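You operate a simulated robot arm through the tools that you are given. There is no shell and no other tool.

You are at the controls of a simulated robot arm. One attempt, no reset.

## Task
Put things in order on the gauging bench top. At the end: the white filter from the gauging bench top is in the grey kit tray; the silver steel pail from the gauging bench top stands where the clear box stood; the clear box from the gauging bench top is on the red tin; the black camera lens from the gauging bench top stands on top of the blue log card (marked "LOT 452"); the clear bag from the gauging bench top stands where the silver steel pail stood; whatever was shut is shut again. Leave all else as you found it, and nothing knocked over. Set down upright: white filter.

The check looks at the end state, three seconds after you hand in, the way a careful person would. Anything else that was tipped, shoved, dropped, spilled or broken makes it a failure.

## Robot
A 7-joint arm with a two-finger parallel gripper, fixed in place. Base frame: the origin is at the foot of the arm, x ahead of it, y to its left, z up; the work surface is at about z = 800. Readings come in mm, rad, newtons and seconds.
With the tool pointing down near the work surface it reaches from about 240 to 680 mm from the base axis. Its first joint turns from -1.152 to 1.152 rad. Payload 2.4 kg.
The TCP is the grasp point between the finger pads, 30 mm short of the fingertips. In the tool frame z runs along the fingers and y along their closing line. Largest opening 94 mm; finger width 28, thickness 10; the body of the gripper, 50 by 96 mm, starts 55 mm behind the TCP.
Orientation is told as [roll, pitch, yaw] about the base's x, y, z axes, in that order, counted from this pose: with the fingers straight down and closing along the base's y, the tool's x points along the base's -x, its y along +y and its z along -z.

## Interface
- The arm moves only by the tool send_rows. Its argument "moves" is a list of rows, each a list of 6 numbers: the shift along the tool's x, y, z in mm, then the turn, a rotation vector about the tool's x, y, z in rad. In form: [[tx, ty, tz, rx, ry, rz], ...]. A call has 1 to 20 rows; each row is the pose to reach, as a shift and turn from the pose commanded when the call began, along the tool's axes at that moment. "claw" is the opening, from 0 (shut) to 1 (fully open), set as the call begins (left out, the last holds). Rows are played at 5 a second. More than 50 mm and 0.15 rad between two rows, or a gripper value outside its range, and nothing of the call is played. Where a pose cannot be reached the arm comes as near as it can. A force on the tool above 40 N (or 10 N above the force at the start of the call, whichever is more), or a blocked arm, ends the call early, and 0.2 s more pass. The fingers move at their own pace (about 153 mm/s each) and stop on an object; they squeeze with about 28 N. The grip force told is the motor's: it shows also when the fingers shut on nothing. Time passes only in rows, and 0.2 s behind the last, so rows that repeat a pose let the fingers close. It gives the time, the measured TCP pose, the force on the tool (base axes), the opening and the grip force at its end, in the units of the frame above (readings bear some noise), with the torque about the TCP (base axes, N m) and any sound that the robot's microphone picked up.
- Cameras (640 x 400 px; columns grow to the right, rows downward): "scene" is fixed at [42.9, 493.9, 1443.9]; the picture's right is [-0.57, -0.82, 0.00], its down [-0.56, 0.39, -0.73] and it looks along [0.60, -0.42, -0.68] (base axes); focal length 329 px, centre (320, 200). "wrist" rides on the gripper at [76, 14, -102] in the tool frame; the picture's right is [-0.18, 0.98, 0.00], its down [-0.75, -0.14, -0.64] and it looks along [-0.63, -0.12, 0.77] (tool axes); focal length 243 px, centre (320, 200). There is no depth. A picture from a camera that has moved, and an enlarged one, comes with that camera's place and axes in the base frame and with its lens. The place of the scene camera against the robot may be out by one fixed shift of up to 18 mm in any direction.
- get_image(camera): a new picture of that camera. The clock stands still meanwhile.
- inspect(camera, box): a new picture of the part [left, top, right, bottom] of that camera's present view, enlarged. The clock stands still meanwhile.
- hand_in(): hands the job in; it is judged then, once.

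Nothing tells you positions but the pictures and the camera data. Unless the task says otherwise, let go and move clear before handing in.

The tools are called after "Call:" as a command line: name --pt "numbers of a row" for each row, then --argument value for the rest, lists and objects as JSON in quotes. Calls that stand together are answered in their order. send_rows: Moves the arm, as the interface text tells. Its arguments: {"type":"object","properties":{"moves":{"type":"array"},"claw":{"type":"number"}},"required":["moves"]} The other tools are called the same way: get_image (camera) takes a picture; inspect (camera, box) takes an enlarged picture of a part of a camera's view; hand_in () hands the job in.

At the start:

```text
t: 0.0
tool_pos: [443.0, -145.8, 1116.3]
orientation: [-0.001, 0.0, 0.0]
ft_force: [-0.4, -0.3, -0.1]
torque: [-0.04, 0.02, 0.03]
width: 94.0
finger_force: 0.1
```

scene: 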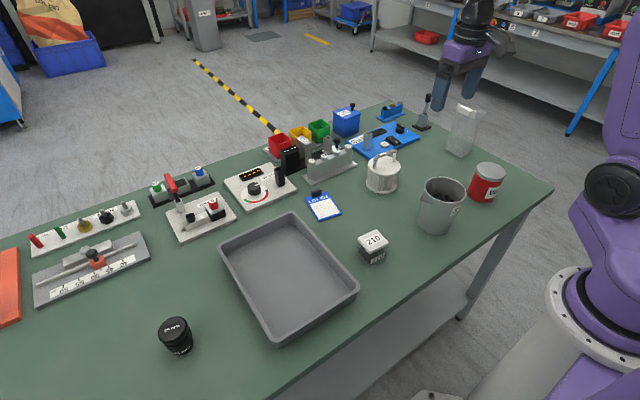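
wrist: 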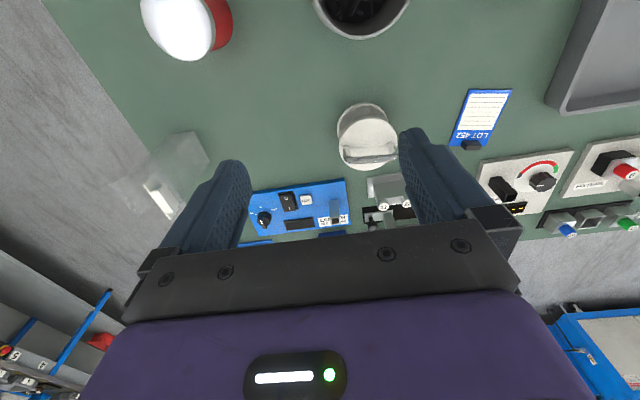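

I see the bench with a grey tray, a steel pail, a white filter-like canister, a red tin, a small clear box with a label, a clear bag, a black lens and a blue log card. I will look closer before moving.

Call:
inspect --camera "scene" --box '[340, 90, 560, 280]'

Call:
inspect --camera "scene" --box '[140, 180, 360, 370]'

Call:
inspect --camera "scene" --box '[250, 90, 420, 230]'

Call:
inspect --camera "wrist" --box '[80, 0, 420, 210]'

```text
2.11 times, centred on (450, 185) of scene
camera zoom: at [42.9, 493.9, 1443.9], right [-0.57, -0.82, 0.0], down [-0.56, 0.39, -0.73], along [0.6, -0.42, -0.68], focal length 693 px, centre (46, 232)
```

zoom: 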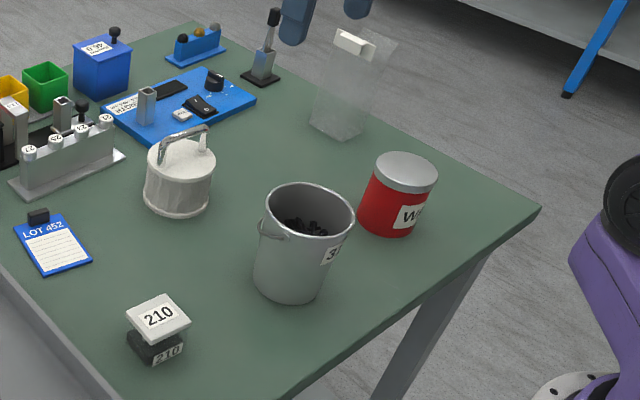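

```text
2.11 times, centred on (250, 275) of scene
camera zoom: at [42.9, 493.9, 1443.9], right [-0.57, -0.82, 0.0], down [-0.56, 0.39, -0.73], along [0.6, -0.42, -0.68], focal length 693 px, centre (467, 42)
```

zoom: 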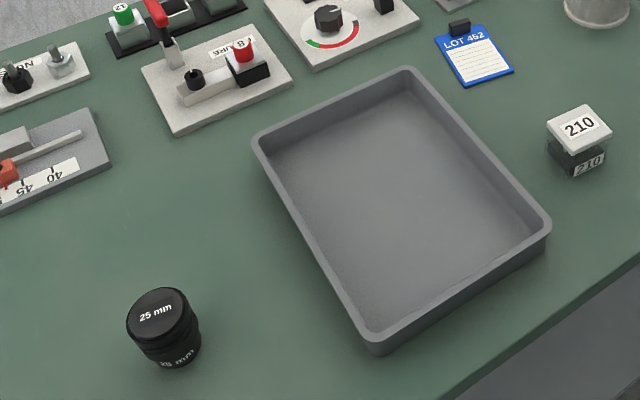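

```text
2.86 times, centred on (335, 160) of scene
camera zoom: at [42.9, 493.9, 1443.9], right [-0.57, -0.82, 0.0], down [-0.56, 0.39, -0.73], along [0.6, -0.42, -0.68], focal length 940 px, centre (277, 314)
```

zoom: 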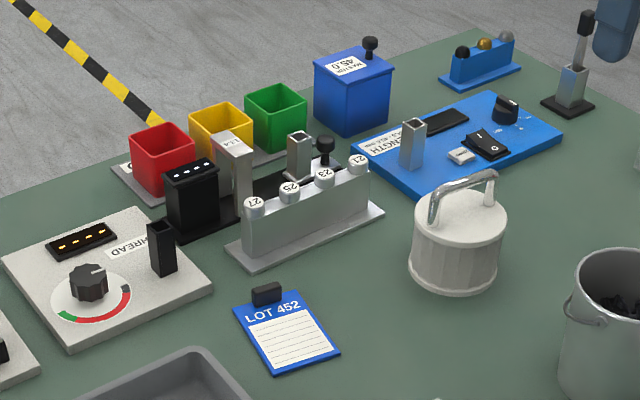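

```text
1.88 times, centred on (250, 105) of wrist
camera zoom: at [366.7, -132.0, 1218.5], right [0.18, 0.98, 0.0], down [0.75, -0.14, 0.64], along [0.63, -0.12, -0.77], focal length 457 px, centre (452, 379)
```

zoom: 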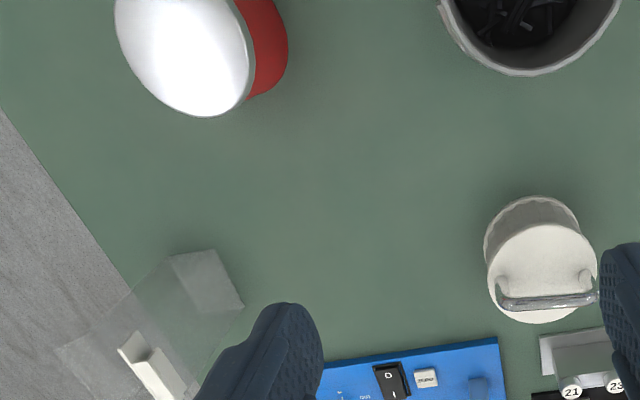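

The filter is the white canister near (555,-92), the pail near (359,-100), the box near (378,100), the tin near (366,-317) and the bag near (540,-420). The tray is centred near (435,312), the lens near (425,560) and the card near (582,106). I'll pull the arm back to see the pail, tin and box from above and fix these positions.

Call:
send_rows --pt "48 15 0 0 0 0" --pt "96 30 0 0 0 0" --pt "143 46 0 0 0 0" --claw 1

Call:
get_image --camera "wrist"

```text
refused: row 1 steps farther than a row can; nothing moved
```

```text
taken
camera wrist: at [366.7, -132.0, 1218.5], right [0.18, 0.98, 0.0], down [0.75, -0.14, 0.64], along [0.63, -0.12, -0.77], focal length 243 px, centre (320, 200)
```

wrist: 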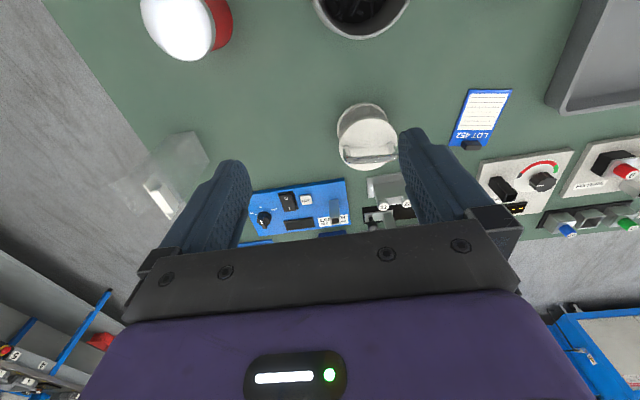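

The first step was just over 50 mm, so nothing moved. I'll use smaller steps for the same move back.

Call:
send_rows --pt "36 11.5 0 0 0 0" --pt "72 23 0 0 0 0" --pt "108 34.5 0 0 0 0" --pt "143 46 0 0 0 0" --claw 1

Call:
get_image --camera "wrist"

```text
t: 1.0
tool_pos: [300.3, -100.9, 1115.4]
orientation: [0.001, 0.0, -0.001]
ft_force: [-0.4, -0.5, -0.2]
torque: [0.0, 0.01, -0.01]
width: 93.9
finger_force: 0.1
```

```text
taken
camera wrist: at [223.9, -86.6, 1217.1], right [0.18, 0.98, 0.0], down [0.75, -0.14, 0.64], along [0.63, -0.12, -0.77], focal length 243 px, centre (320, 200)
```

wrist: 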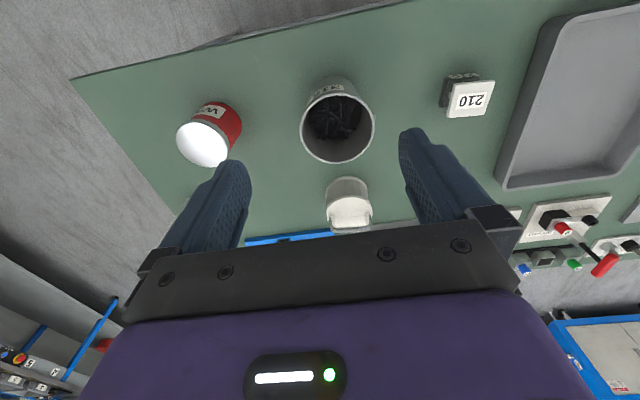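

Call:
inspect --camera "wrist" --box '[160, 50, 400, 200]'

Call:
inspect --camera "wrist" --box '[400, 50, 560, 150]'

```text
2.67 times, centred on (280, 125) of wrist
camera zoom: at [223.9, -86.6, 1217.1], right [0.18, 0.98, 0.0], down [0.75, -0.14, 0.64], along [0.63, -0.12, -0.77], focal length 647 px, centre (427, 400)
```

zoom: 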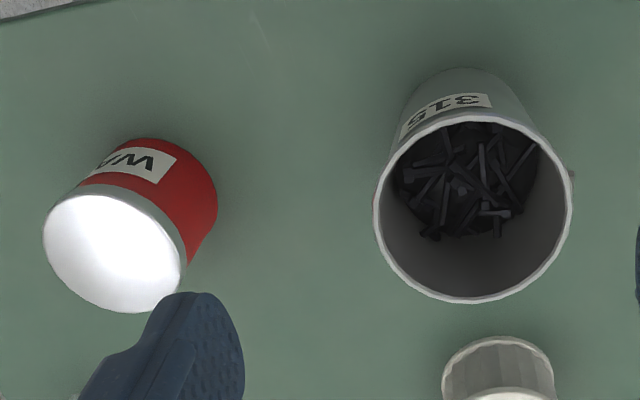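

```text
4.00 times, centred on (480, 100) of wrist
camera zoom: at [223.9, -86.6, 1217.1], right [0.18, 0.98, 0.0], down [0.75, -0.14, 0.64], along [0.63, -0.12, -0.77], focal length 970 px, centre (-320, 600)
```

zoom: 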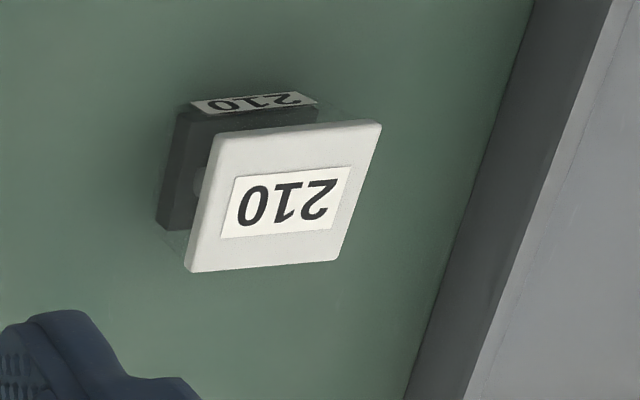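

The pail holds bolts and its rim is about 101 mm across, so it will have to be held by its wall. The box's lid is about 50 mm square and turned roughly -0.1 rad, near (377,112). I'll go nearer to the box for an exact look.

Call:
send_rows --pt "-5 36 27 0 0 0" --pt "-10 72 55 0 0 0" --pt "-15 108 82 0 0 0" --pt "-20 144 110 0 0 0" --pt "-25 180 137 0 0 0" --pt "-30 216 165 0 0 0" --pt "-30 216 165 0 0 0"

Call:
get_image --camera "wrist"

Call:
inspect --camera "scene" --box '[340, 215, 410, 275]'

Call:
inspect --camera "scene" --box '[410, 160, 500, 250]'

```text
t: 2.6
tool_pos: [329.9, 116.9, 950.8]
orientation: [0.0, -0.001, 0.001]
ft_force: [0.3, 0.8, -0.3]
torque: [-0.03, -0.02, 0.03]
width: 94.2
finger_force: 0.0
```

```text
taken
camera wrist: at [253.3, 130.6, 1052.6], right [0.18, 0.98, 0.0], down [0.75, -0.14, 0.64], along [0.63, -0.12, -0.77], focal length 243 px, centre (320, 200)
```

wrist: 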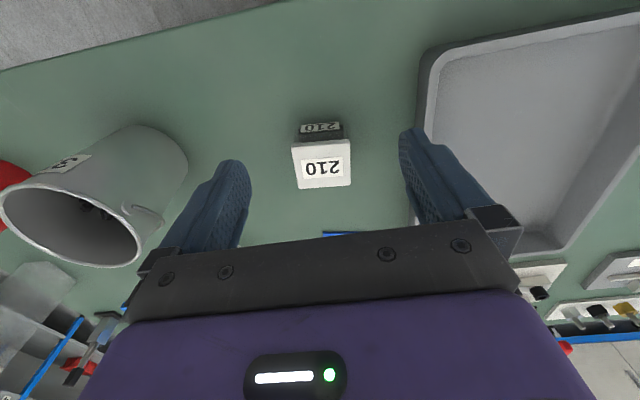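

```text
6.67 times, centred on (375, 245) of scene
camera zoom: at [42.8, 493.9, 1443.9], right [-0.57, -0.82, 0.0], down [-0.56, 0.39, -0.73], along [0.6, -0.42, -0.68], focal length 2194 px, centre (-47, -100)
```

zoom: 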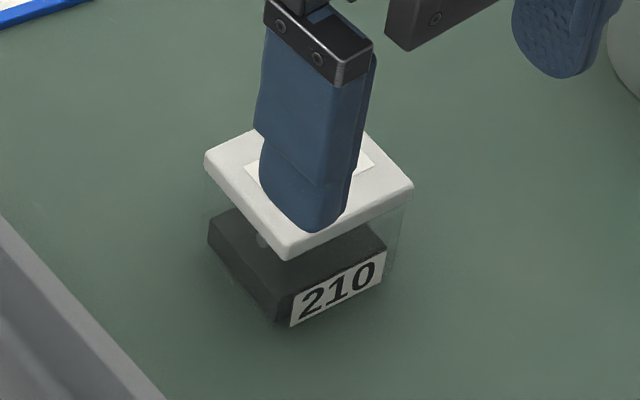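

```text
4.44 times, centred on (455, 205) of scene
camera zoom: at [42.8, 493.9, 1443.9], right [-0.57, -0.82, 0.0], down [-0.56, 0.39, -0.73], along [0.6, -0.42, -0.68], focal length 1462 px, centre (-280, 178)
```

zoom: 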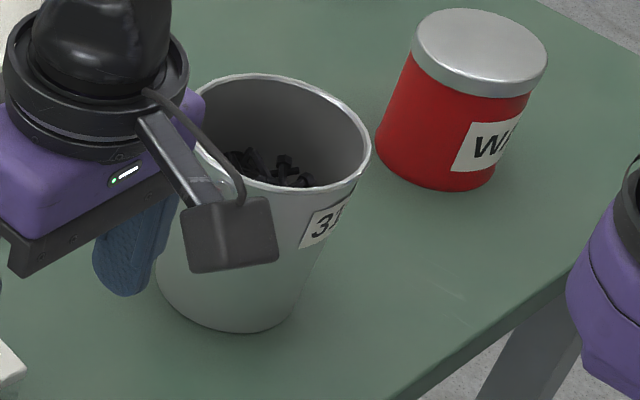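

The box is clear-walled with a white lid nearly flush with its sides, and a dark block inside. I'll enlarge the wrist view to measure it.

Call:
inspect --camera "wrist" --box '[260, 100, 388, 200]'

Call:
inspect --camera "wrist" --box '[0, 110, 200, 280]'

```text
4.00 times, centred on (324, 150) of wrist
camera zoom: at [253.3, 130.6, 1052.6], right [0.18, 0.98, 0.0], down [0.75, -0.14, 0.64], along [0.63, -0.12, -0.77], focal length 970 px, centre (304, 400)
```

zoom: 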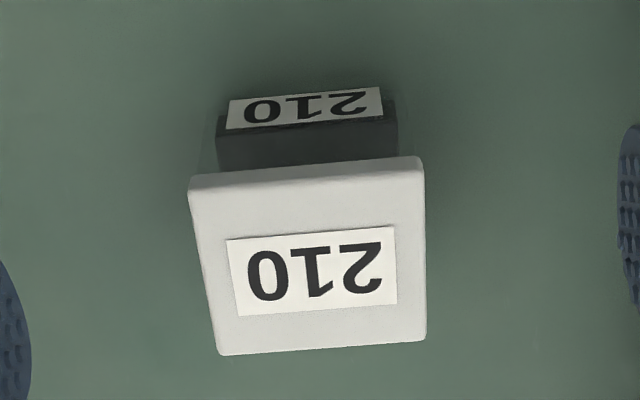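

```text
2.35 times, centred on (100, 195) of wrist
camera zoom: at [253.3, 130.6, 1052.6], right [0.18, 0.98, 0.0], down [0.75, -0.14, 0.64], along [0.63, -0.12, -0.77], focal length 571 px, centre (838, 212)
```

zoom: 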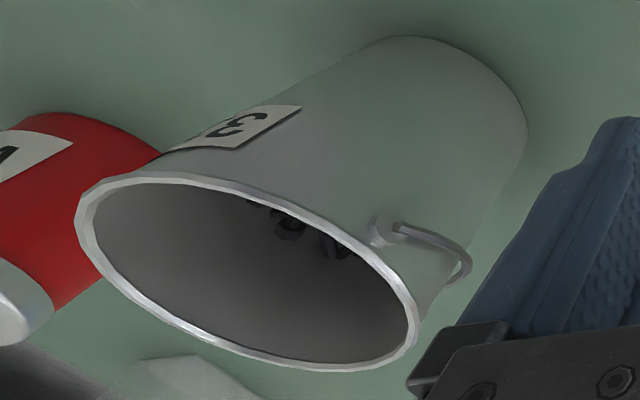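

The box is centred near (378,110), about 50 mm tall, with its top at z≈850 and a yaw of about -0.07. Before lifting it I'll measure the tin from two places.

Call:
send_rows --pt "0 0 -45 0 0 0" --pt "2 -46 -50 0 0 0" --pt "4 -92 -50 0 0 0" --pt "6 -138 -50 0 0 0" --pt "8 -184 -50 0 0 0" --pt "10 -230 -50 0 0 0" --pt "12 -276 -50 0 0 0" --pt "14 -322 -50 0 0 0" --pt "17 -368 -50 0 0 0" --pt "20 -412 -50 0 0 0" --pt "20 -412 -50 0 0 0"

Call:
get_image --camera "wrist"

```text
t: 5.0
tool_pos: [308.4, -296.9, 1001.0]
orientation: [0.001, -0.001, 0.001]
ft_force: [-0.1, -0.8, 0.0]
torque: [-0.03, 0.0, 0.0]
width: 93.8
finger_force: 0.0
```

```text
taken
camera wrist: at [232.2, -282.8, 1102.8], right [0.18, 0.98, 0.0], down [0.75, -0.14, 0.64], along [0.63, -0.12, -0.77], focal length 243 px, centre (320, 200)
```

wrist: 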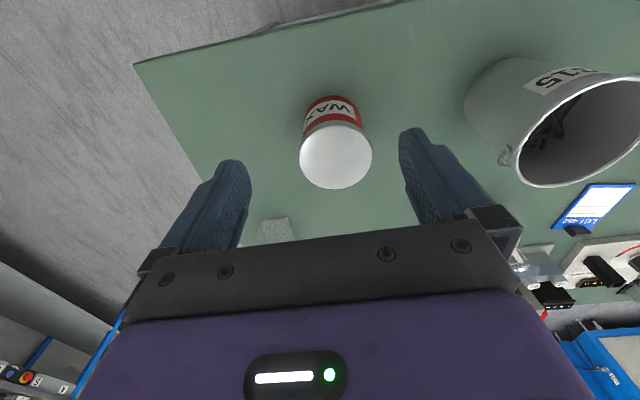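

Call:
inspect --camera "wrist" --box '[272, 80, 400, 200]'

Call:
send_rows --pt "-30 0 40 0 0 0" --pt "-30 0 60 0 0 0" --pt "-30 0 60 0 0 0"

Call:
get_image --camera "wrist"

Call:
inspect --camera "wrist" --box '[260, 80, 400, 200]'

```text
3.33 times, centred on (336, 140) of wrist
camera zoom: at [232.2, -282.8, 1102.8], right [0.18, 0.98, 0.0], down [0.75, -0.14, 0.64], along [0.63, -0.12, -0.77], focal length 809 px, centre (267, 400)
```

zoom: 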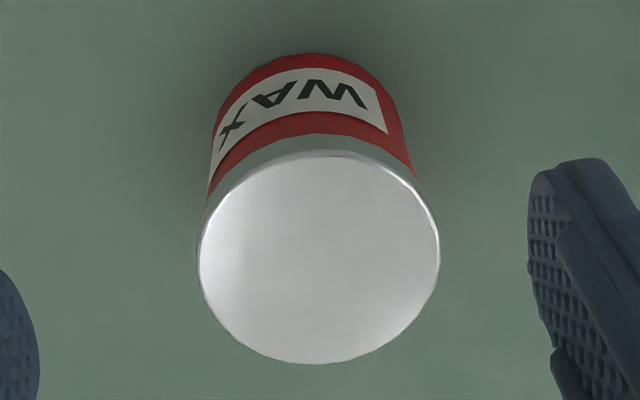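

```text
t: 5.8
tool_pos: [338.5, -296.7, 940.3]
orientation: [0.0, 0.0, 0.001]
ft_force: [0.1, -0.5, -0.4]
torque: [0.0, 0.0, -0.03]
width: 94.0
finger_force: 0.1
```

```text
taken
camera wrist: at [263.3, -283.4, 1043.0], right [0.18, 0.98, 0.0], down [0.75, -0.14, 0.64], along [0.63, -0.12, -0.77], focal length 243 px, centre (320, 200)
```

wrist: 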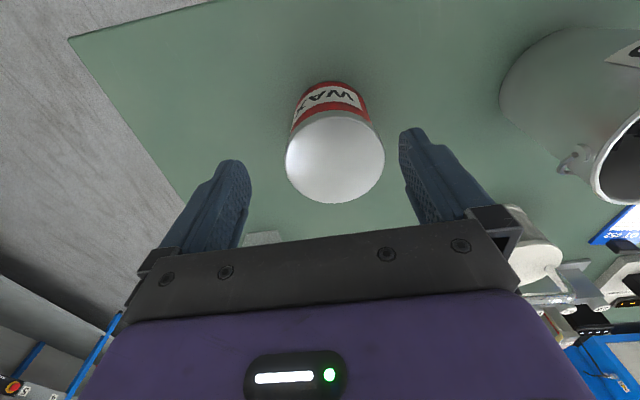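

```text
3.33 times, centred on (330, 140) of wrist
camera zoom: at [263.3, -283.4, 1043.0], right [0.18, 0.98, 0.0], down [0.75, -0.14, 0.64], along [0.63, -0.12, -0.77], focal length 809 px, centre (287, 400)
```

zoom: 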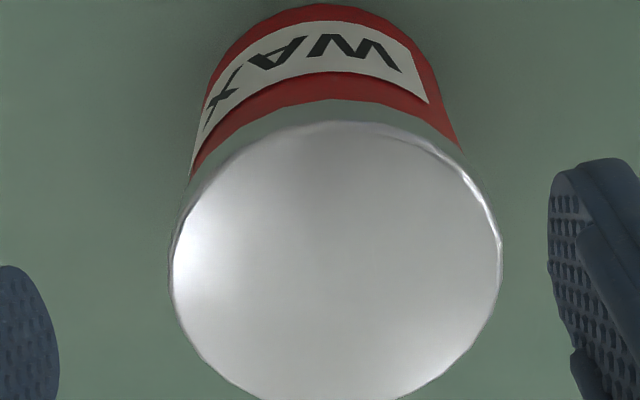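

The tin's lid centre is near (357.5,-289.5), about 74 mm wide, top at z≈886. I'll rise and go above the box with the fingers turned to match it.

Call:
send_rows --pt "0 0 -45 0 0 0" --pt "-3 40 -60 0 0 0" --pt "-7 85 -60 0 0 0" --pt "-11 130 -60 0 0 0" --pt "-15 175 -60 0 0 0" --pt "-19 220 -60 0 0 0" --pt "-23 265 -60 0 0 0" --pt "-27 310 -60 0 0 0" --pt "-32 355 -60 0 0 0.035" --pt "-37 400 -60 0 0 0.07" --pt "-38.5 406.7 -40 0 0 0.07" --pt "-38.5 406.7 -20 0 0 0.07" --pt "-38.5 406.7 -20 0 0 0.07"

Call:
get_image --camera "wrist"

Call:
inspect --camera "scene" --box '[330, 180, 430, 270]'

```text
t: 8.6
tool_pos: [377.1, 110.7, 961.2]
orientation: [-0.001, 0.0, -0.069]
ft_force: [0.0, 0.3, -0.1]
torque: [-0.01, -0.03, 0.03]
width: 94.1
finger_force: 0.1
```

```text
taken
camera wrist: at [303.1, 130.0, 1063.5], right [0.25, 0.97, 0.0], down [0.74, -0.19, 0.64], along [0.62, -0.16, -0.77], focal length 243 px, centre (320, 200)
```

wrist: 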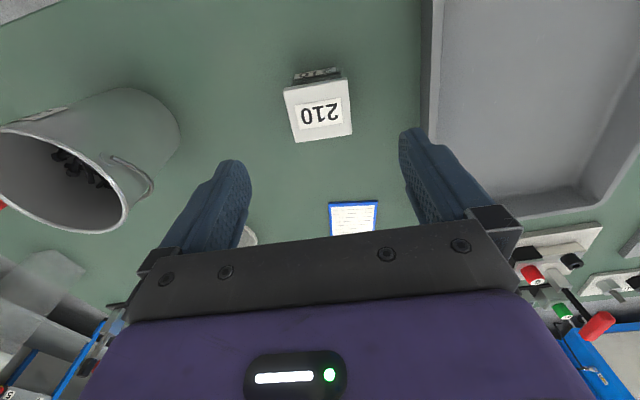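

```text
4.44 times, centred on (380, 225) of scene
camera zoom: at [42.9, 493.9, 1443.9], right [-0.57, -0.82, 0.0], down [-0.56, 0.39, -0.73], along [0.6, -0.42, -0.68], focal length 1462 px, centre (53, 89)
```

zoom: 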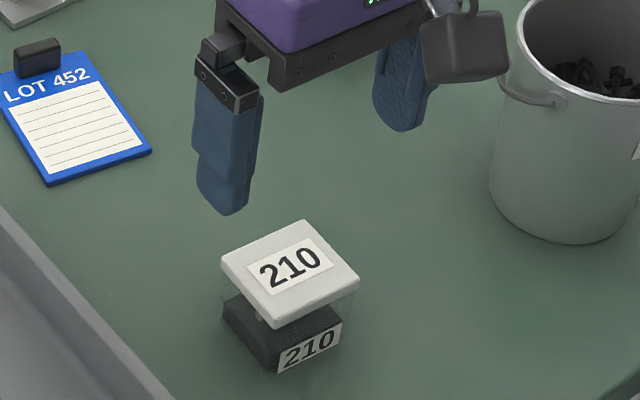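

The box is centred between the fingers as planned. I'll lower to z≈835 and close on it.

Call:
send_rows --pt "-1 0 40 0 0 0" --pt "-1 0 80 0 0 0" --pt "-1 0 105 0 0 0" --pt "-1 0 118 0 0 0" --pt "-1 0 126 0 0 0" --pt "-1 0 126 0 0 0"

Call:
inspect --camera "scene" --box '[330, 180, 430, 270]'

Call:
get_image --camera "wrist"

```text
t: 10.0
tool_pos: [380.3, 111.1, 835.9]
orientation: [-0.002, 0.001, -0.07]
ft_force: [0.3, 0.4, 0.7]
torque: [-0.01, 0.0, -0.02]
width: 93.7
finger_force: 0.0
```

```text
4.44 times, centred on (380, 225) of scene
camera zoom: at [42.9, 493.9, 1443.9], right [-0.57, -0.82, 0.0], down [-0.56, 0.39, -0.73], along [0.6, -0.42, -0.68], focal length 1462 px, centre (53, 89)
```

zoom: 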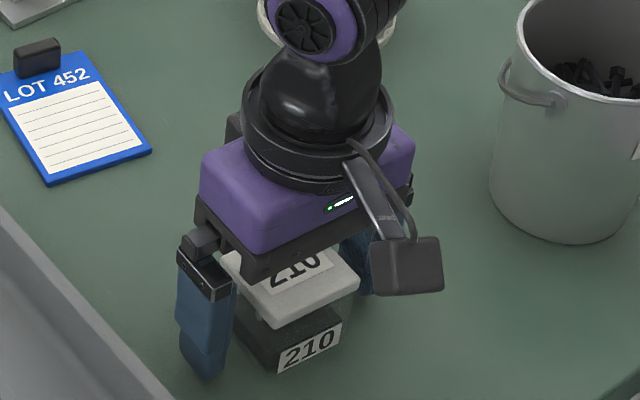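

```text
taken
camera wrist: at [303.9, 130.2, 938.0], right [0.25, 0.97, 0.0], down [0.74, -0.19, 0.64], along [0.62, -0.16, -0.77], focal length 243 px, centre (320, 200)
```

wrist: 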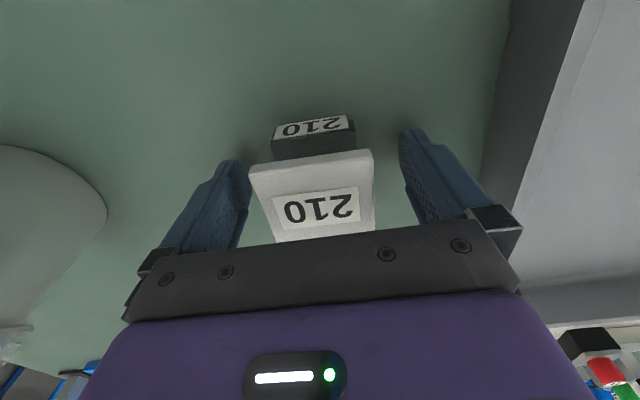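

The fingers straddle the box with room on both sides. I'll close and lift a little to check that the whole box comes along.

Call:
send_rows --pt "0 0 0 0 0 0" --pt "0 0 0 0 0 0" --pt "0 0 0 0 0 0" --pt "0 0 0 0 0 0" --claw 0.3

Call:
get_image --camera "wrist"

```text
t: 11.0
tool_pos: [379.1, 111.5, 835.9]
orientation: [0.0, 0.0, -0.07]
ft_force: [0.6, -0.3, -0.1]
torque: [0.01, -0.04, -0.01]
width: 58.7
finger_force: 27.2
```

```text
taken
camera wrist: at [303.9, 130.1, 938.2], right [0.25, 0.97, 0.0], down [0.74, -0.19, 0.64], along [0.62, -0.16, -0.77], focal length 243 px, centre (320, 200)
```

wrist: 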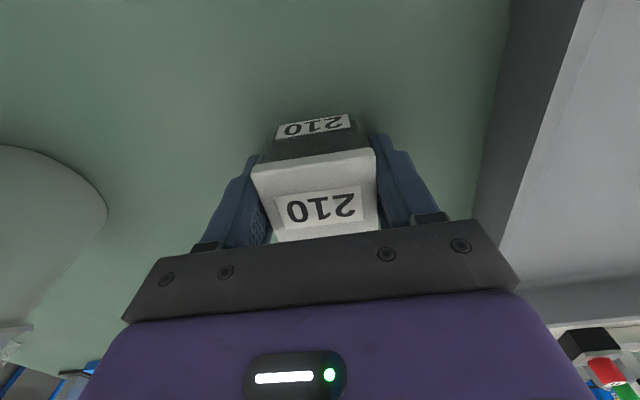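

The fingers stopped at 58.7 mm with full grip force. I'll lift slowly and check.

Call:
send_rows --pt "0 0 -3 0 0 0" --pt "0 0 -8 0 0 0" --pt "0 0 -15 0 0 0" --pt "0 0 -25 0 0 0" --pt "0 0 -25 0 0 0"

Call:
get_image --camera "wrist"

Call:
inspect --camera "scene" --box '[330, 180, 430, 270]'

```text
t: 12.2
tool_pos: [378.8, 111.2, 861.6]
orientation: [0.0, -0.001, -0.07]
ft_force: [-0.1, -0.1, -1.1]
torque: [-0.02, 0.01, 0.0]
width: 58.8
finger_force: 28.3
```

```text
taken
camera wrist: at [303.9, 130.0, 962.7], right [0.25, 0.97, 0.0], down [0.74, -0.19, 0.64], along [0.62, -0.16, -0.77], focal length 243 px, centre (320, 200)
```

wrist: 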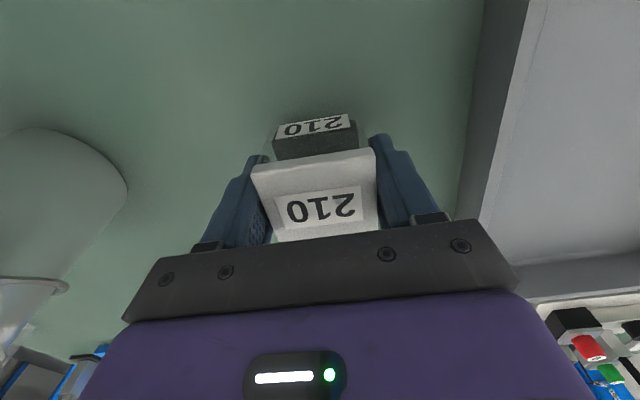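

```text
4.44 times, centred on (380, 225) of scene
camera zoom: at [42.9, 493.9, 1443.9], right [-0.57, -0.82, 0.0], down [-0.56, 0.39, -0.73], along [0.6, -0.42, -0.68], focal length 1462 px, centre (53, 89)
```

zoom: 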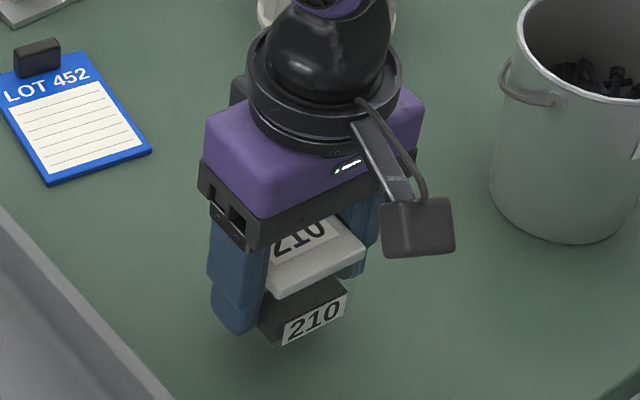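

Call:
inspect --camera "wrist" --box '[220, 90, 420, 250]'

Call:
inspect --camera "scene" --box '[360, 215, 420, 275]'

```text
2.50 times, centred on (320, 170) of wrist
camera zoom: at [303.9, 130.0, 962.7], right [0.25, 0.97, 0.0], down [0.74, -0.19, 0.64], along [0.62, -0.16, -0.77], focal length 606 px, centre (320, 275)
```

zoom: 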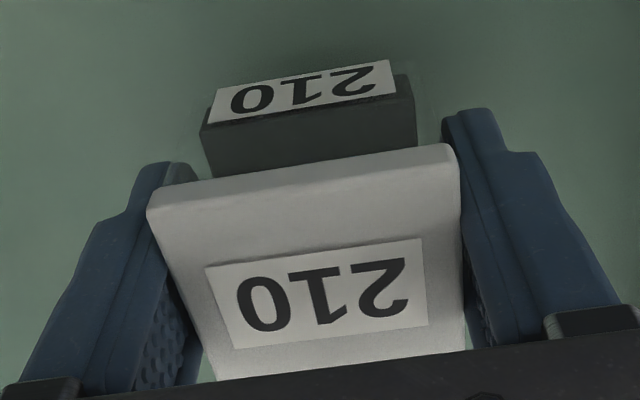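

```text
6.67 times, centred on (390, 245) of scene
camera zoom: at [42.9, 493.9, 1443.9], right [-0.57, -0.82, 0.0], down [-0.56, 0.39, -0.73], along [0.6, -0.42, -0.68], focal length 2194 px, centre (-147, -100)
```

zoom: 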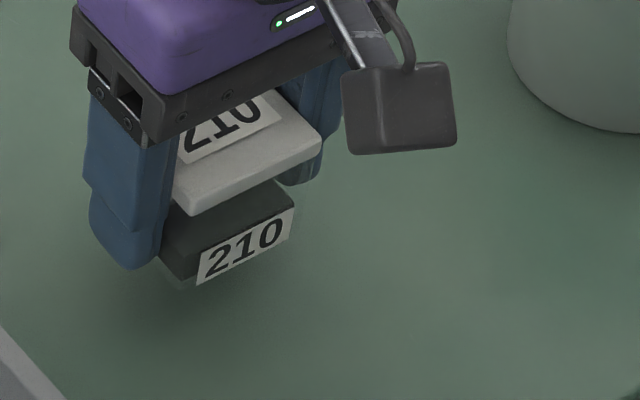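

The whole box came up. I'll carry it high over the pail to above the tin.

Call:
send_rows --pt "0 0 -40 0 0 0" --pt "0 0 -85 0 0 0" --pt "0 0 -125 0 0 0" --pt "-0.7 -38 -138 0 0 0" --pt "-1.5 -80 -138 0 0 0" --pt "-2.3 -122 -138 0 0 0" --pt "-3.1 -164 -138 0 0 0" --pt "-3.9 -206 -138 0 0 0" --pt "-4.7 -248 -138 0 0 0" --pt "-5.5 -290 -138 0 0 0" --pt "-6.3 -332 -138 0 0 0" --pt "-7.1 -372 -138 0 0 0" --pt "-7.6 -395 -138 0 0 0" --pt "-7.6 -401.2 -138 0 0 0" --pt "-7.6 -401.2 -110 0 0 0" --pt "-7.6 -401.2 -95 0 0 0" --pt "-7.6 -401.2 -95 0 0 0"

Call:
get_image --camera "wrist"

Call:
inspect --camera "scene" --box '[420, 110, 540, 210]'

```text
t: 15.8
tool_pos: [359.3, -289.9, 953.4]
orientation: [-0.001, 0.002, -0.069]
ft_force: [0.4, -0.2, -0.4]
torque: [0.02, 0.01, -0.03]
width: 58.6
finger_force: 27.9
```

```text
taken
camera wrist: at [283.8, -270.8, 1056.5], right [0.25, 0.97, 0.0], down [0.74, -0.19, 0.64], along [0.62, -0.16, -0.77], focal length 243 px, centre (320, 200)
```

wrist: 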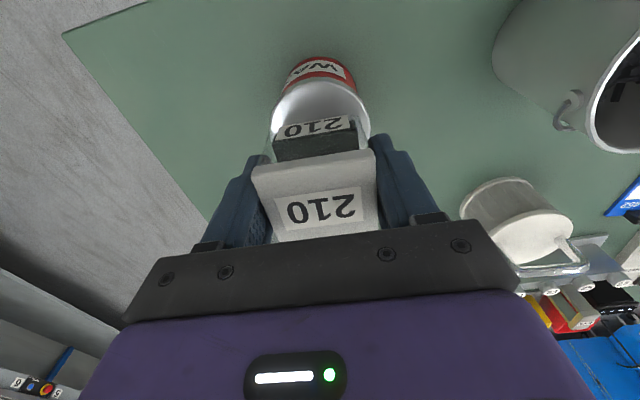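

```text
4.00 times, centred on (480, 160) of scene
camera zoom: at [42.9, 493.8, 1443.9], right [-0.57, -0.82, 0.0], down [-0.56, 0.39, -0.73], along [0.6, -0.42, -0.68], focal length 1316 px, centre (-320, 360)
```

zoom: 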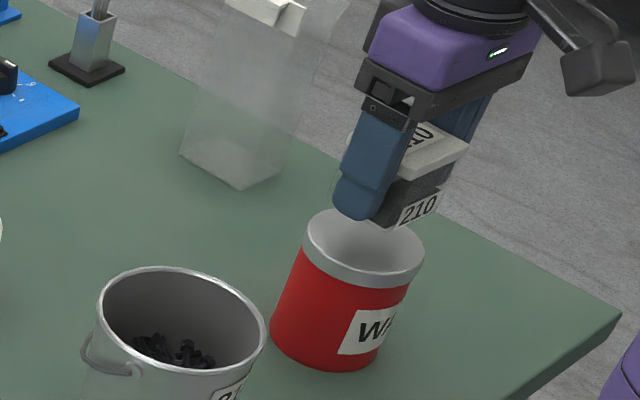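

The box hangs above the tin lid, centred. I'll go down gently and watch the force.

Call:
send_rows --pt "0 0 8 0 0 0" --pt "0 0 16 0 0 0" --pt "0 0 22 0 0 0" --pt "0 0 24 0 0 0" --pt "0 0 26 0 0 0" --pt "0 0 26 0 0 0"

Call:
inspect --camera "scene" --box '[450, 130, 530, 210]'

Call:
inspect --camera "wrist" --box '[220, 50, 420, 200]'

```text
t: 17.2
tool_pos: [359.0, -290.0, 929.4]
orientation: [0.0, 0.0, -0.071]
ft_force: [-0.1, 0.5, -0.5]
torque: [0.0, 0.04, 0.01]
width: 58.7
finger_force: 27.8
```

```text
5.00 times, centred on (490, 170) of scene
camera zoom: at [42.9, 493.8, 1443.9], right [-0.57, -0.82, 0.0], down [-0.56, 0.39, -0.73], along [0.6, -0.42, -0.68], focal length 1645 px, centre (-530, 350)
```

zoom: 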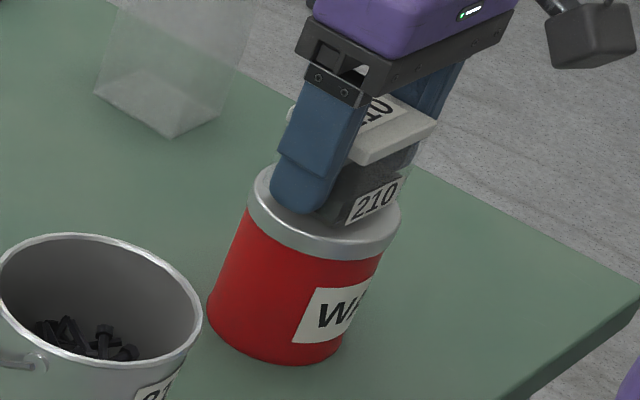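

```text
2.67 times, centred on (320, 125) of wrist
camera zoom: at [284.0, -270.9, 1031.8], right [0.25, 0.97, 0.0], down [0.74, -0.19, 0.64], along [0.62, -0.16, -0.77], focal length 647 px, centre (320, 400)
```

zoom: 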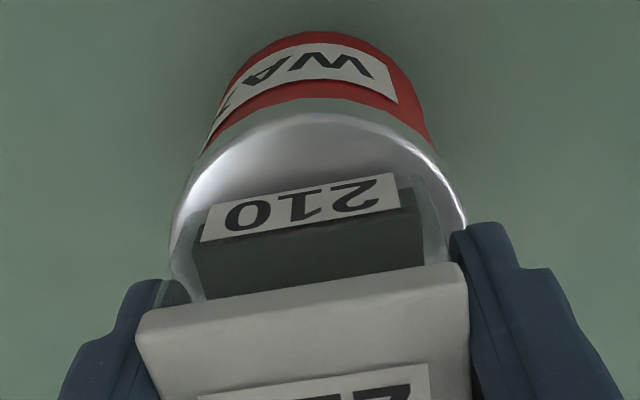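

Still clear of the lid by a few millimetres. I'll continue down in small steps.

Call:
send_rows --pt "0 0 1 0 0 0" --pt "0 0 2 0 0 0" --pt "0 0 3 0 0 0" --pt "0 0 4 0 0 0" --pt "0 0 4 0 0 0"

```text
t: 18.4
tool_pos: [359.4, -288.5, 925.7]
orientation: [-0.001, 0.0, -0.071]
ft_force: [-2.5, 0.8, 14.8]
torque: [0.2, 0.15, -0.02]
width: 58.5
finger_force: 27.6
```

It has touched the tin (14.8 N), so the tin top is at about z≈890. I'll ease up slightly before letting go.

Call:
send_rows --pt "0 0 -0.7 0 0 0" --pt "0 0 -0.7 0 0 0"

Call:
inspect --camera "scene" --box '[450, 130, 530, 210]'

Call:
inspect --camera "wrist" --box '[220, 50, 420, 200]'

```text
t: 19.0
tool_pos: [359.5, -288.7, 926.6]
orientation: [0.001, 0.001, -0.07]
ft_force: [0.3, -1.2, -0.7]
torque: [-0.06, -0.02, 0.01]
width: 58.6
finger_force: 27.9
```

```text
5.00 times, centred on (490, 170) of scene
camera zoom: at [42.9, 493.8, 1443.9], right [-0.57, -0.82, 0.0], down [-0.56, 0.39, -0.73], along [0.6, -0.42, -0.68], focal length 1645 px, centre (-530, 350)
```

zoom: 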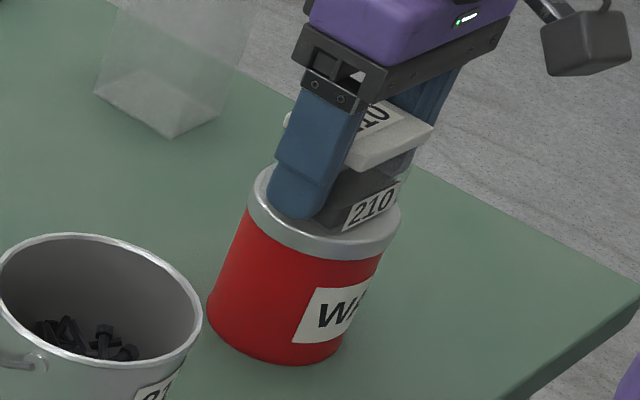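

```text
2.67 times, centred on (320, 125) of wrist
camera zoom: at [284.1, -270.4, 1028.1], right [0.25, 0.97, 0.0], down [0.74, -0.19, 0.64], along [0.62, -0.16, -0.77], focal length 647 px, centre (320, 400)
```

zoom: 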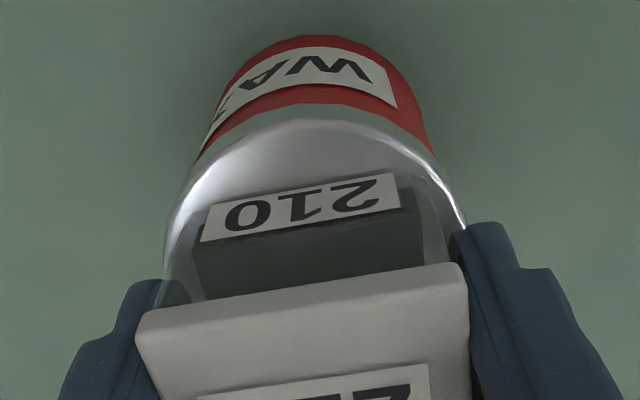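

The box hangs less than a millimetre above the lid now, so I'll lower half a millimetre, open, and rise.

Call:
send_rows --pt "0 0 0.4 0 0 0" --pt "0 0 0.4 0 0 0"

Call:
send_rows --pt "0 0 0 0 0 0" --pt "0 0 0 0 0 0" --pt "0 0 0 0 0 0" --claw 0.9

Call:
get_image --camera "wrist"

```text
t: 19.6
tool_pos: [360.6, -290.4, 926.3]
orientation: [0.002, 0.001, -0.07]
ft_force: [-0.9, 1.6, 2.4]
torque: [0.01, -0.05, -0.02]
width: 58.6
finger_force: 27.8
```

```text
t: 20.4
tool_pos: [359.9, -290.4, 926.3]
orientation: [0.001, -0.001, -0.069]
ft_force: [0.7, 1.1, -1.0]
torque: [-0.02, 0.0, 0.03]
width: 84.6
finger_force: 0.1
```

```text
taken
camera wrist: at [283.9, -270.7, 1028.0], right [0.25, 0.97, 0.0], down [0.74, -0.19, 0.64], along [0.62, -0.16, -0.77], focal length 243 px, centre (320, 200)
```

wrist: 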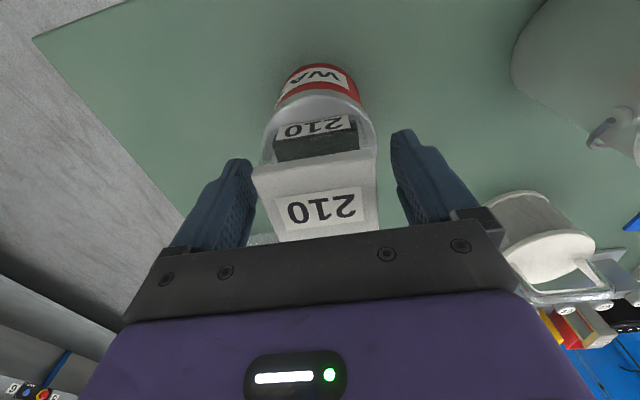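

The box is released and standing. I'll rise straight up and check it.

Call:
send_rows --pt "0 0 -15 0 0 0" --pt "0 0 -40 0 0 0" --pt "0 0 -80 0 0 0" --pt "0 0 -95 0 0 0" --pt "0 0 -95 0 0 0" --claw 1

Call:
get_image --camera "wrist"

Call:
inspect --camera "scene" --box '[410, 120, 530, 240]'

```text
t: 21.6
tool_pos: [358.1, -289.3, 1020.6]
orientation: [0.0, 0.001, -0.07]
ft_force: [-0.4, 0.6, -0.7]
torque: [-0.03, 0.03, 0.03]
width: 94.2
finger_force: 0.0
```

```text
taken
camera wrist: at [283.5, -270.5, 1122.8], right [0.25, 0.97, 0.0], down [0.74, -0.19, 0.64], along [0.62, -0.16, -0.77], focal length 243 px, centre (320, 200)
```

wrist: 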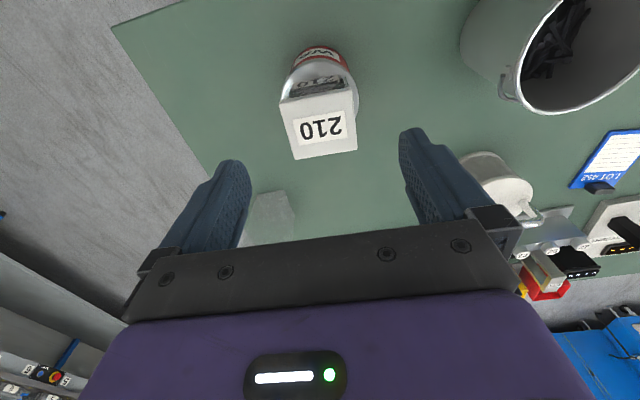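

```text
3.33 times, centred on (470, 180) of scene
camera zoom: at [42.9, 493.9, 1443.9], right [-0.57, -0.82, 0.0], down [-0.56, 0.39, -0.73], along [0.6, -0.42, -0.68], focal length 1097 px, centre (-180, 267)
```

zoom: 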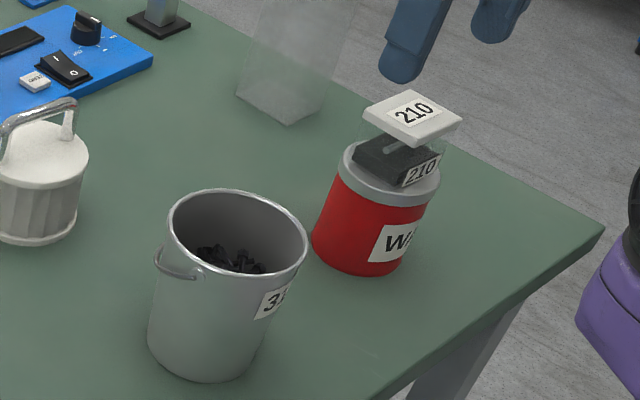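

The clear box stands on the tin, lid on. Next is the pail: its ears are on the ±y sides and the bail lies on the far (+x) side, so I'll hold the near (-x) wall with the fingers closing along x. I'll go there, turning the tool 90°.

Call:
send_rows --pt "5.2 16.5 -3.3 0 0 -0.137" --pt "10.4 32.9 -6.7 0 0 -0.273" --pt "15.6 49.4 -10 0 0 -0.41" --pt "20.8 65.9 -13.3 0 0 -0.547" --pt "26 82.3 -16.7 0 0 -0.683" --pt "31.3 98.8 -20 0 0 -0.82" --pt "36.5 115.3 -23.3 0 0 -0.957" --pt "41.7 131.7 -26.7 0 0 -1.093" --pt "46.9 148.2 -30 0 0 -1.23" --pt "52.1 164.7 -33.3 0 0 -1.367" --pt "57.3 181.1 -36.7 0 0 -1.503" --pt "62.5 197.6 -40 0 0 -1.64" --pt "62.5 197.6 -40 0 0 -1.64"

Call:
get_image --camera "wrist"

Call:
get_image --camera "scene"

```text
t: 24.4
tool_pos: [310.7, -88.2, 1061.1]
orientation: [-0.002, 0.0, 1.572]
ft_force: [0.1, 0.5, 0.2]
torque: [0.04, 0.03, -0.01]
width: 94.0
finger_force: 0.0
```

```text
taken
camera wrist: at [297.0, -165.1, 1163.2], right [-0.98, 0.18, 0.0], down [0.14, 0.75, 0.64], along [0.12, 0.63, -0.77], focal length 243 px, centre (320, 200)
```

wrist: 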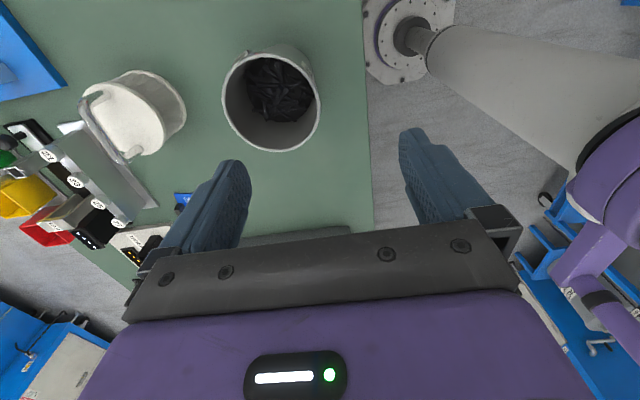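

```text
taken
```

scene: 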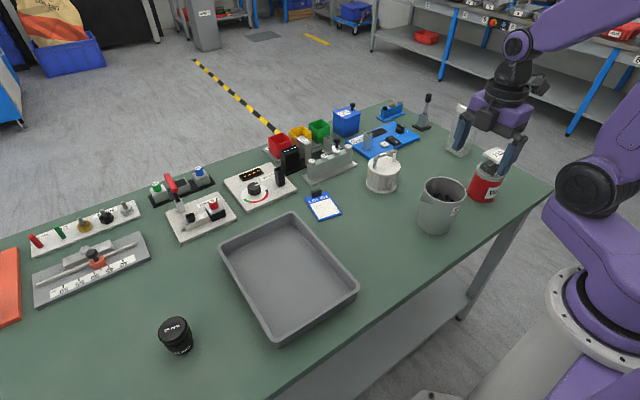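

Call:
inspect --camera "wrist" --box '[200, 30, 360, 170]'

```text
2.86 times, centred on (280, 100) of wrist
camera zoom: at [297.0, -165.1, 1163.2], right [-0.98, 0.18, 0.0], down [0.14, 0.75, 0.64], along [0.12, 0.63, -0.77], focal length 693 px, centre (434, 486)
```

zoom: 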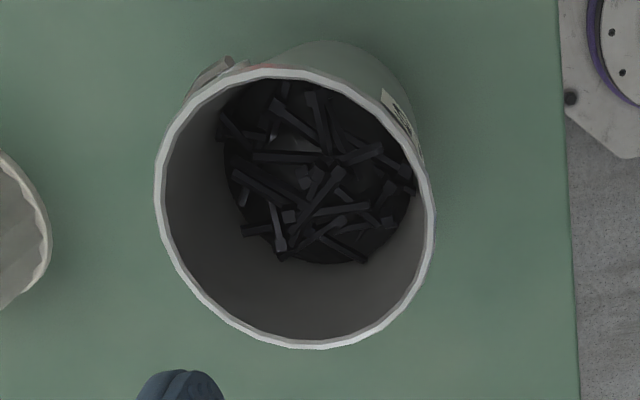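

The pail rim is about 105 mm across, centred near (364,-88.5), with its top around z≈898. The near wall is at x≈312, and the bolts lie deep. I'll lower part way with the fingers at about 40 mm to line up on the near wall.

Call:
send_rows --pt "0 -2 35 0 0 0" --pt "0 -3.5 70 0 0 0" --pt "0 -3.5 90 0 0 0" --pt "0 -3.5 90 0 0 0" --claw 0.42

Call:
get_image --camera "wrist"

Call:
inspect --camera "wrist" --box '[220, 80, 420, 240]'

Call:
inspect --camera "scene" --box '[400, 130, 520, 240]'

```text
t: 25.4
tool_pos: [313.7, -90.2, 972.5]
orientation: [-0.001, 0.001, 1.569]
ft_force: [0.5, 0.8, -1.1]
torque: [0.0, -0.01, 0.03]
width: 39.7
finger_force: 0.1
```

```text
taken
camera wrist: at [299.5, -165.1, 1074.0], right [-0.98, 0.18, 0.0], down [0.14, 0.75, 0.64], along [0.12, 0.63, -0.77], focal length 243 px, centre (320, 200)
```

wrist: 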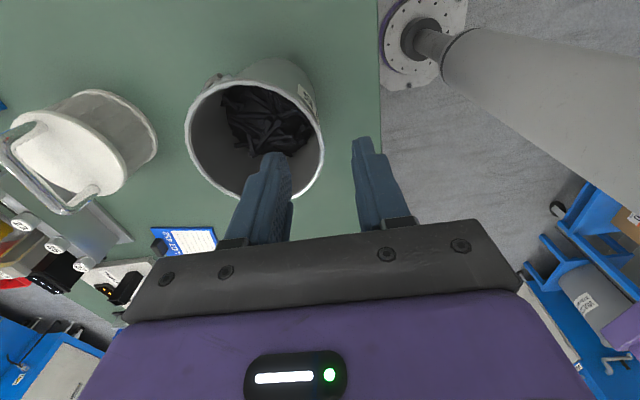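

```text
2.50 times, centred on (320, 160) of wrist
camera zoom: at [299.5, -165.1, 1074.0], right [-0.98, 0.18, 0.0], down [0.14, 0.75, 0.64], along [0.12, 0.63, -0.77], focal length 606 px, centre (320, 300)
```

zoom: 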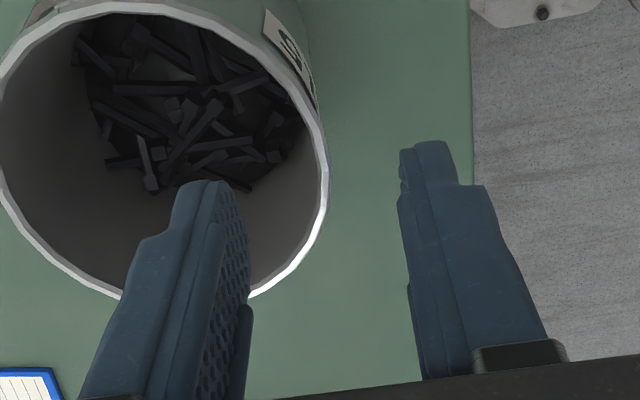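

```text
3.64 times, centred on (460, 185) of scene
camera zoom: at [42.9, 493.8, 1443.9], right [-0.57, -0.82, 0.0], down [-0.56, 0.39, -0.73], along [0.6, -0.42, -0.68], focal length 1196 px, centre (-189, 254)
```

zoom: 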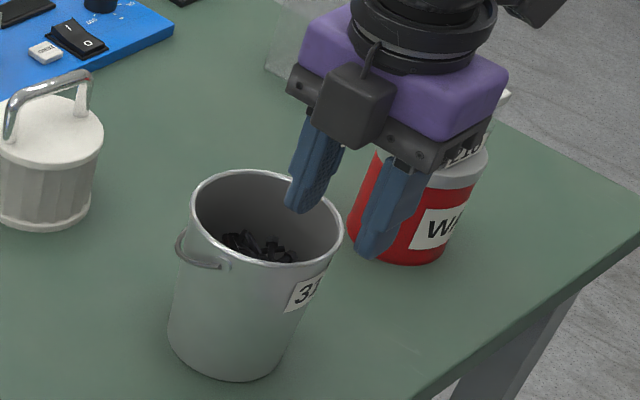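

The fingers straddle the near wall. I'll lower until the fingertips are just inside the rim and compare the two gaps.

Call:
send_rows --pt "0 0 20 0 0 0" --pt "0 0 40 0 0 0" --pt "0 0 52 0 0 0" --pt "0 0 52 0 0 0"

Call:
get_image --camera "wrist"

Call:
inspect --camera "wrist" --box '[220, 80, 420, 240]'

Call:
inspect --camera "scene" --box '[410, 150, 500, 220]'

```text
t: 26.4
tool_pos: [312.9, -88.7, 919.2]
orientation: [0.0, -0.001, 1.571]
ft_force: [0.2, -0.1, 0.5]
torque: [0.01, 0.0, -0.02]
width: 39.5
finger_force: 0.0
```

```text
taken
camera wrist: at [299.2, -165.5, 1021.0], right [-0.98, 0.18, 0.0], down [0.14, 0.75, 0.64], along [0.12, 0.63, -0.77], focal length 243 px, centre (320, 200)
```

wrist: 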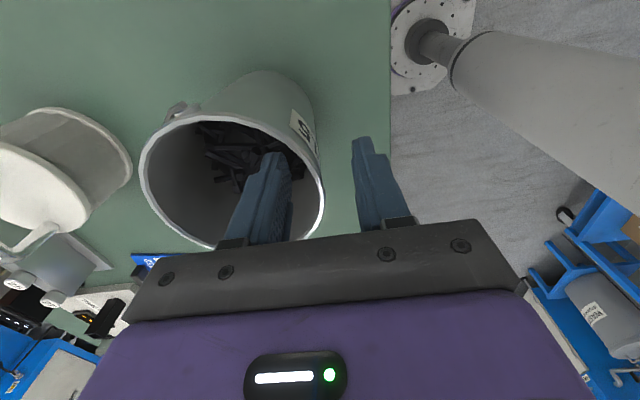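

```text
2.50 times, centred on (320, 160) of wrist
camera zoom: at [299.2, -165.5, 1021.0], right [-0.98, 0.18, 0.0], down [0.14, 0.75, 0.64], along [0.12, 0.63, -0.77], focal length 606 px, centre (320, 300)
```

zoom: 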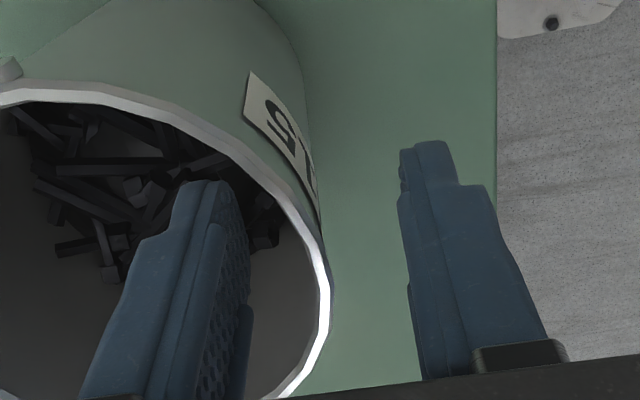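

```text
5.71 times, centred on (455, 185) of scene
camera zoom: at [42.9, 493.8, 1443.9], right [-0.57, -0.82, 0.0], down [-0.56, 0.39, -0.73], along [0.6, -0.42, -0.68], focal length 1880 px, centre (-451, 286)
```

zoom: 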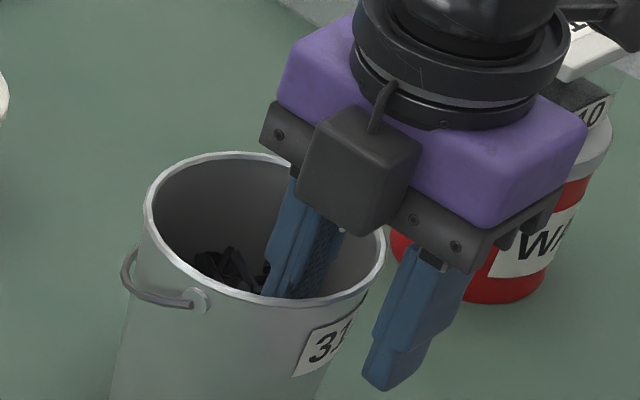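

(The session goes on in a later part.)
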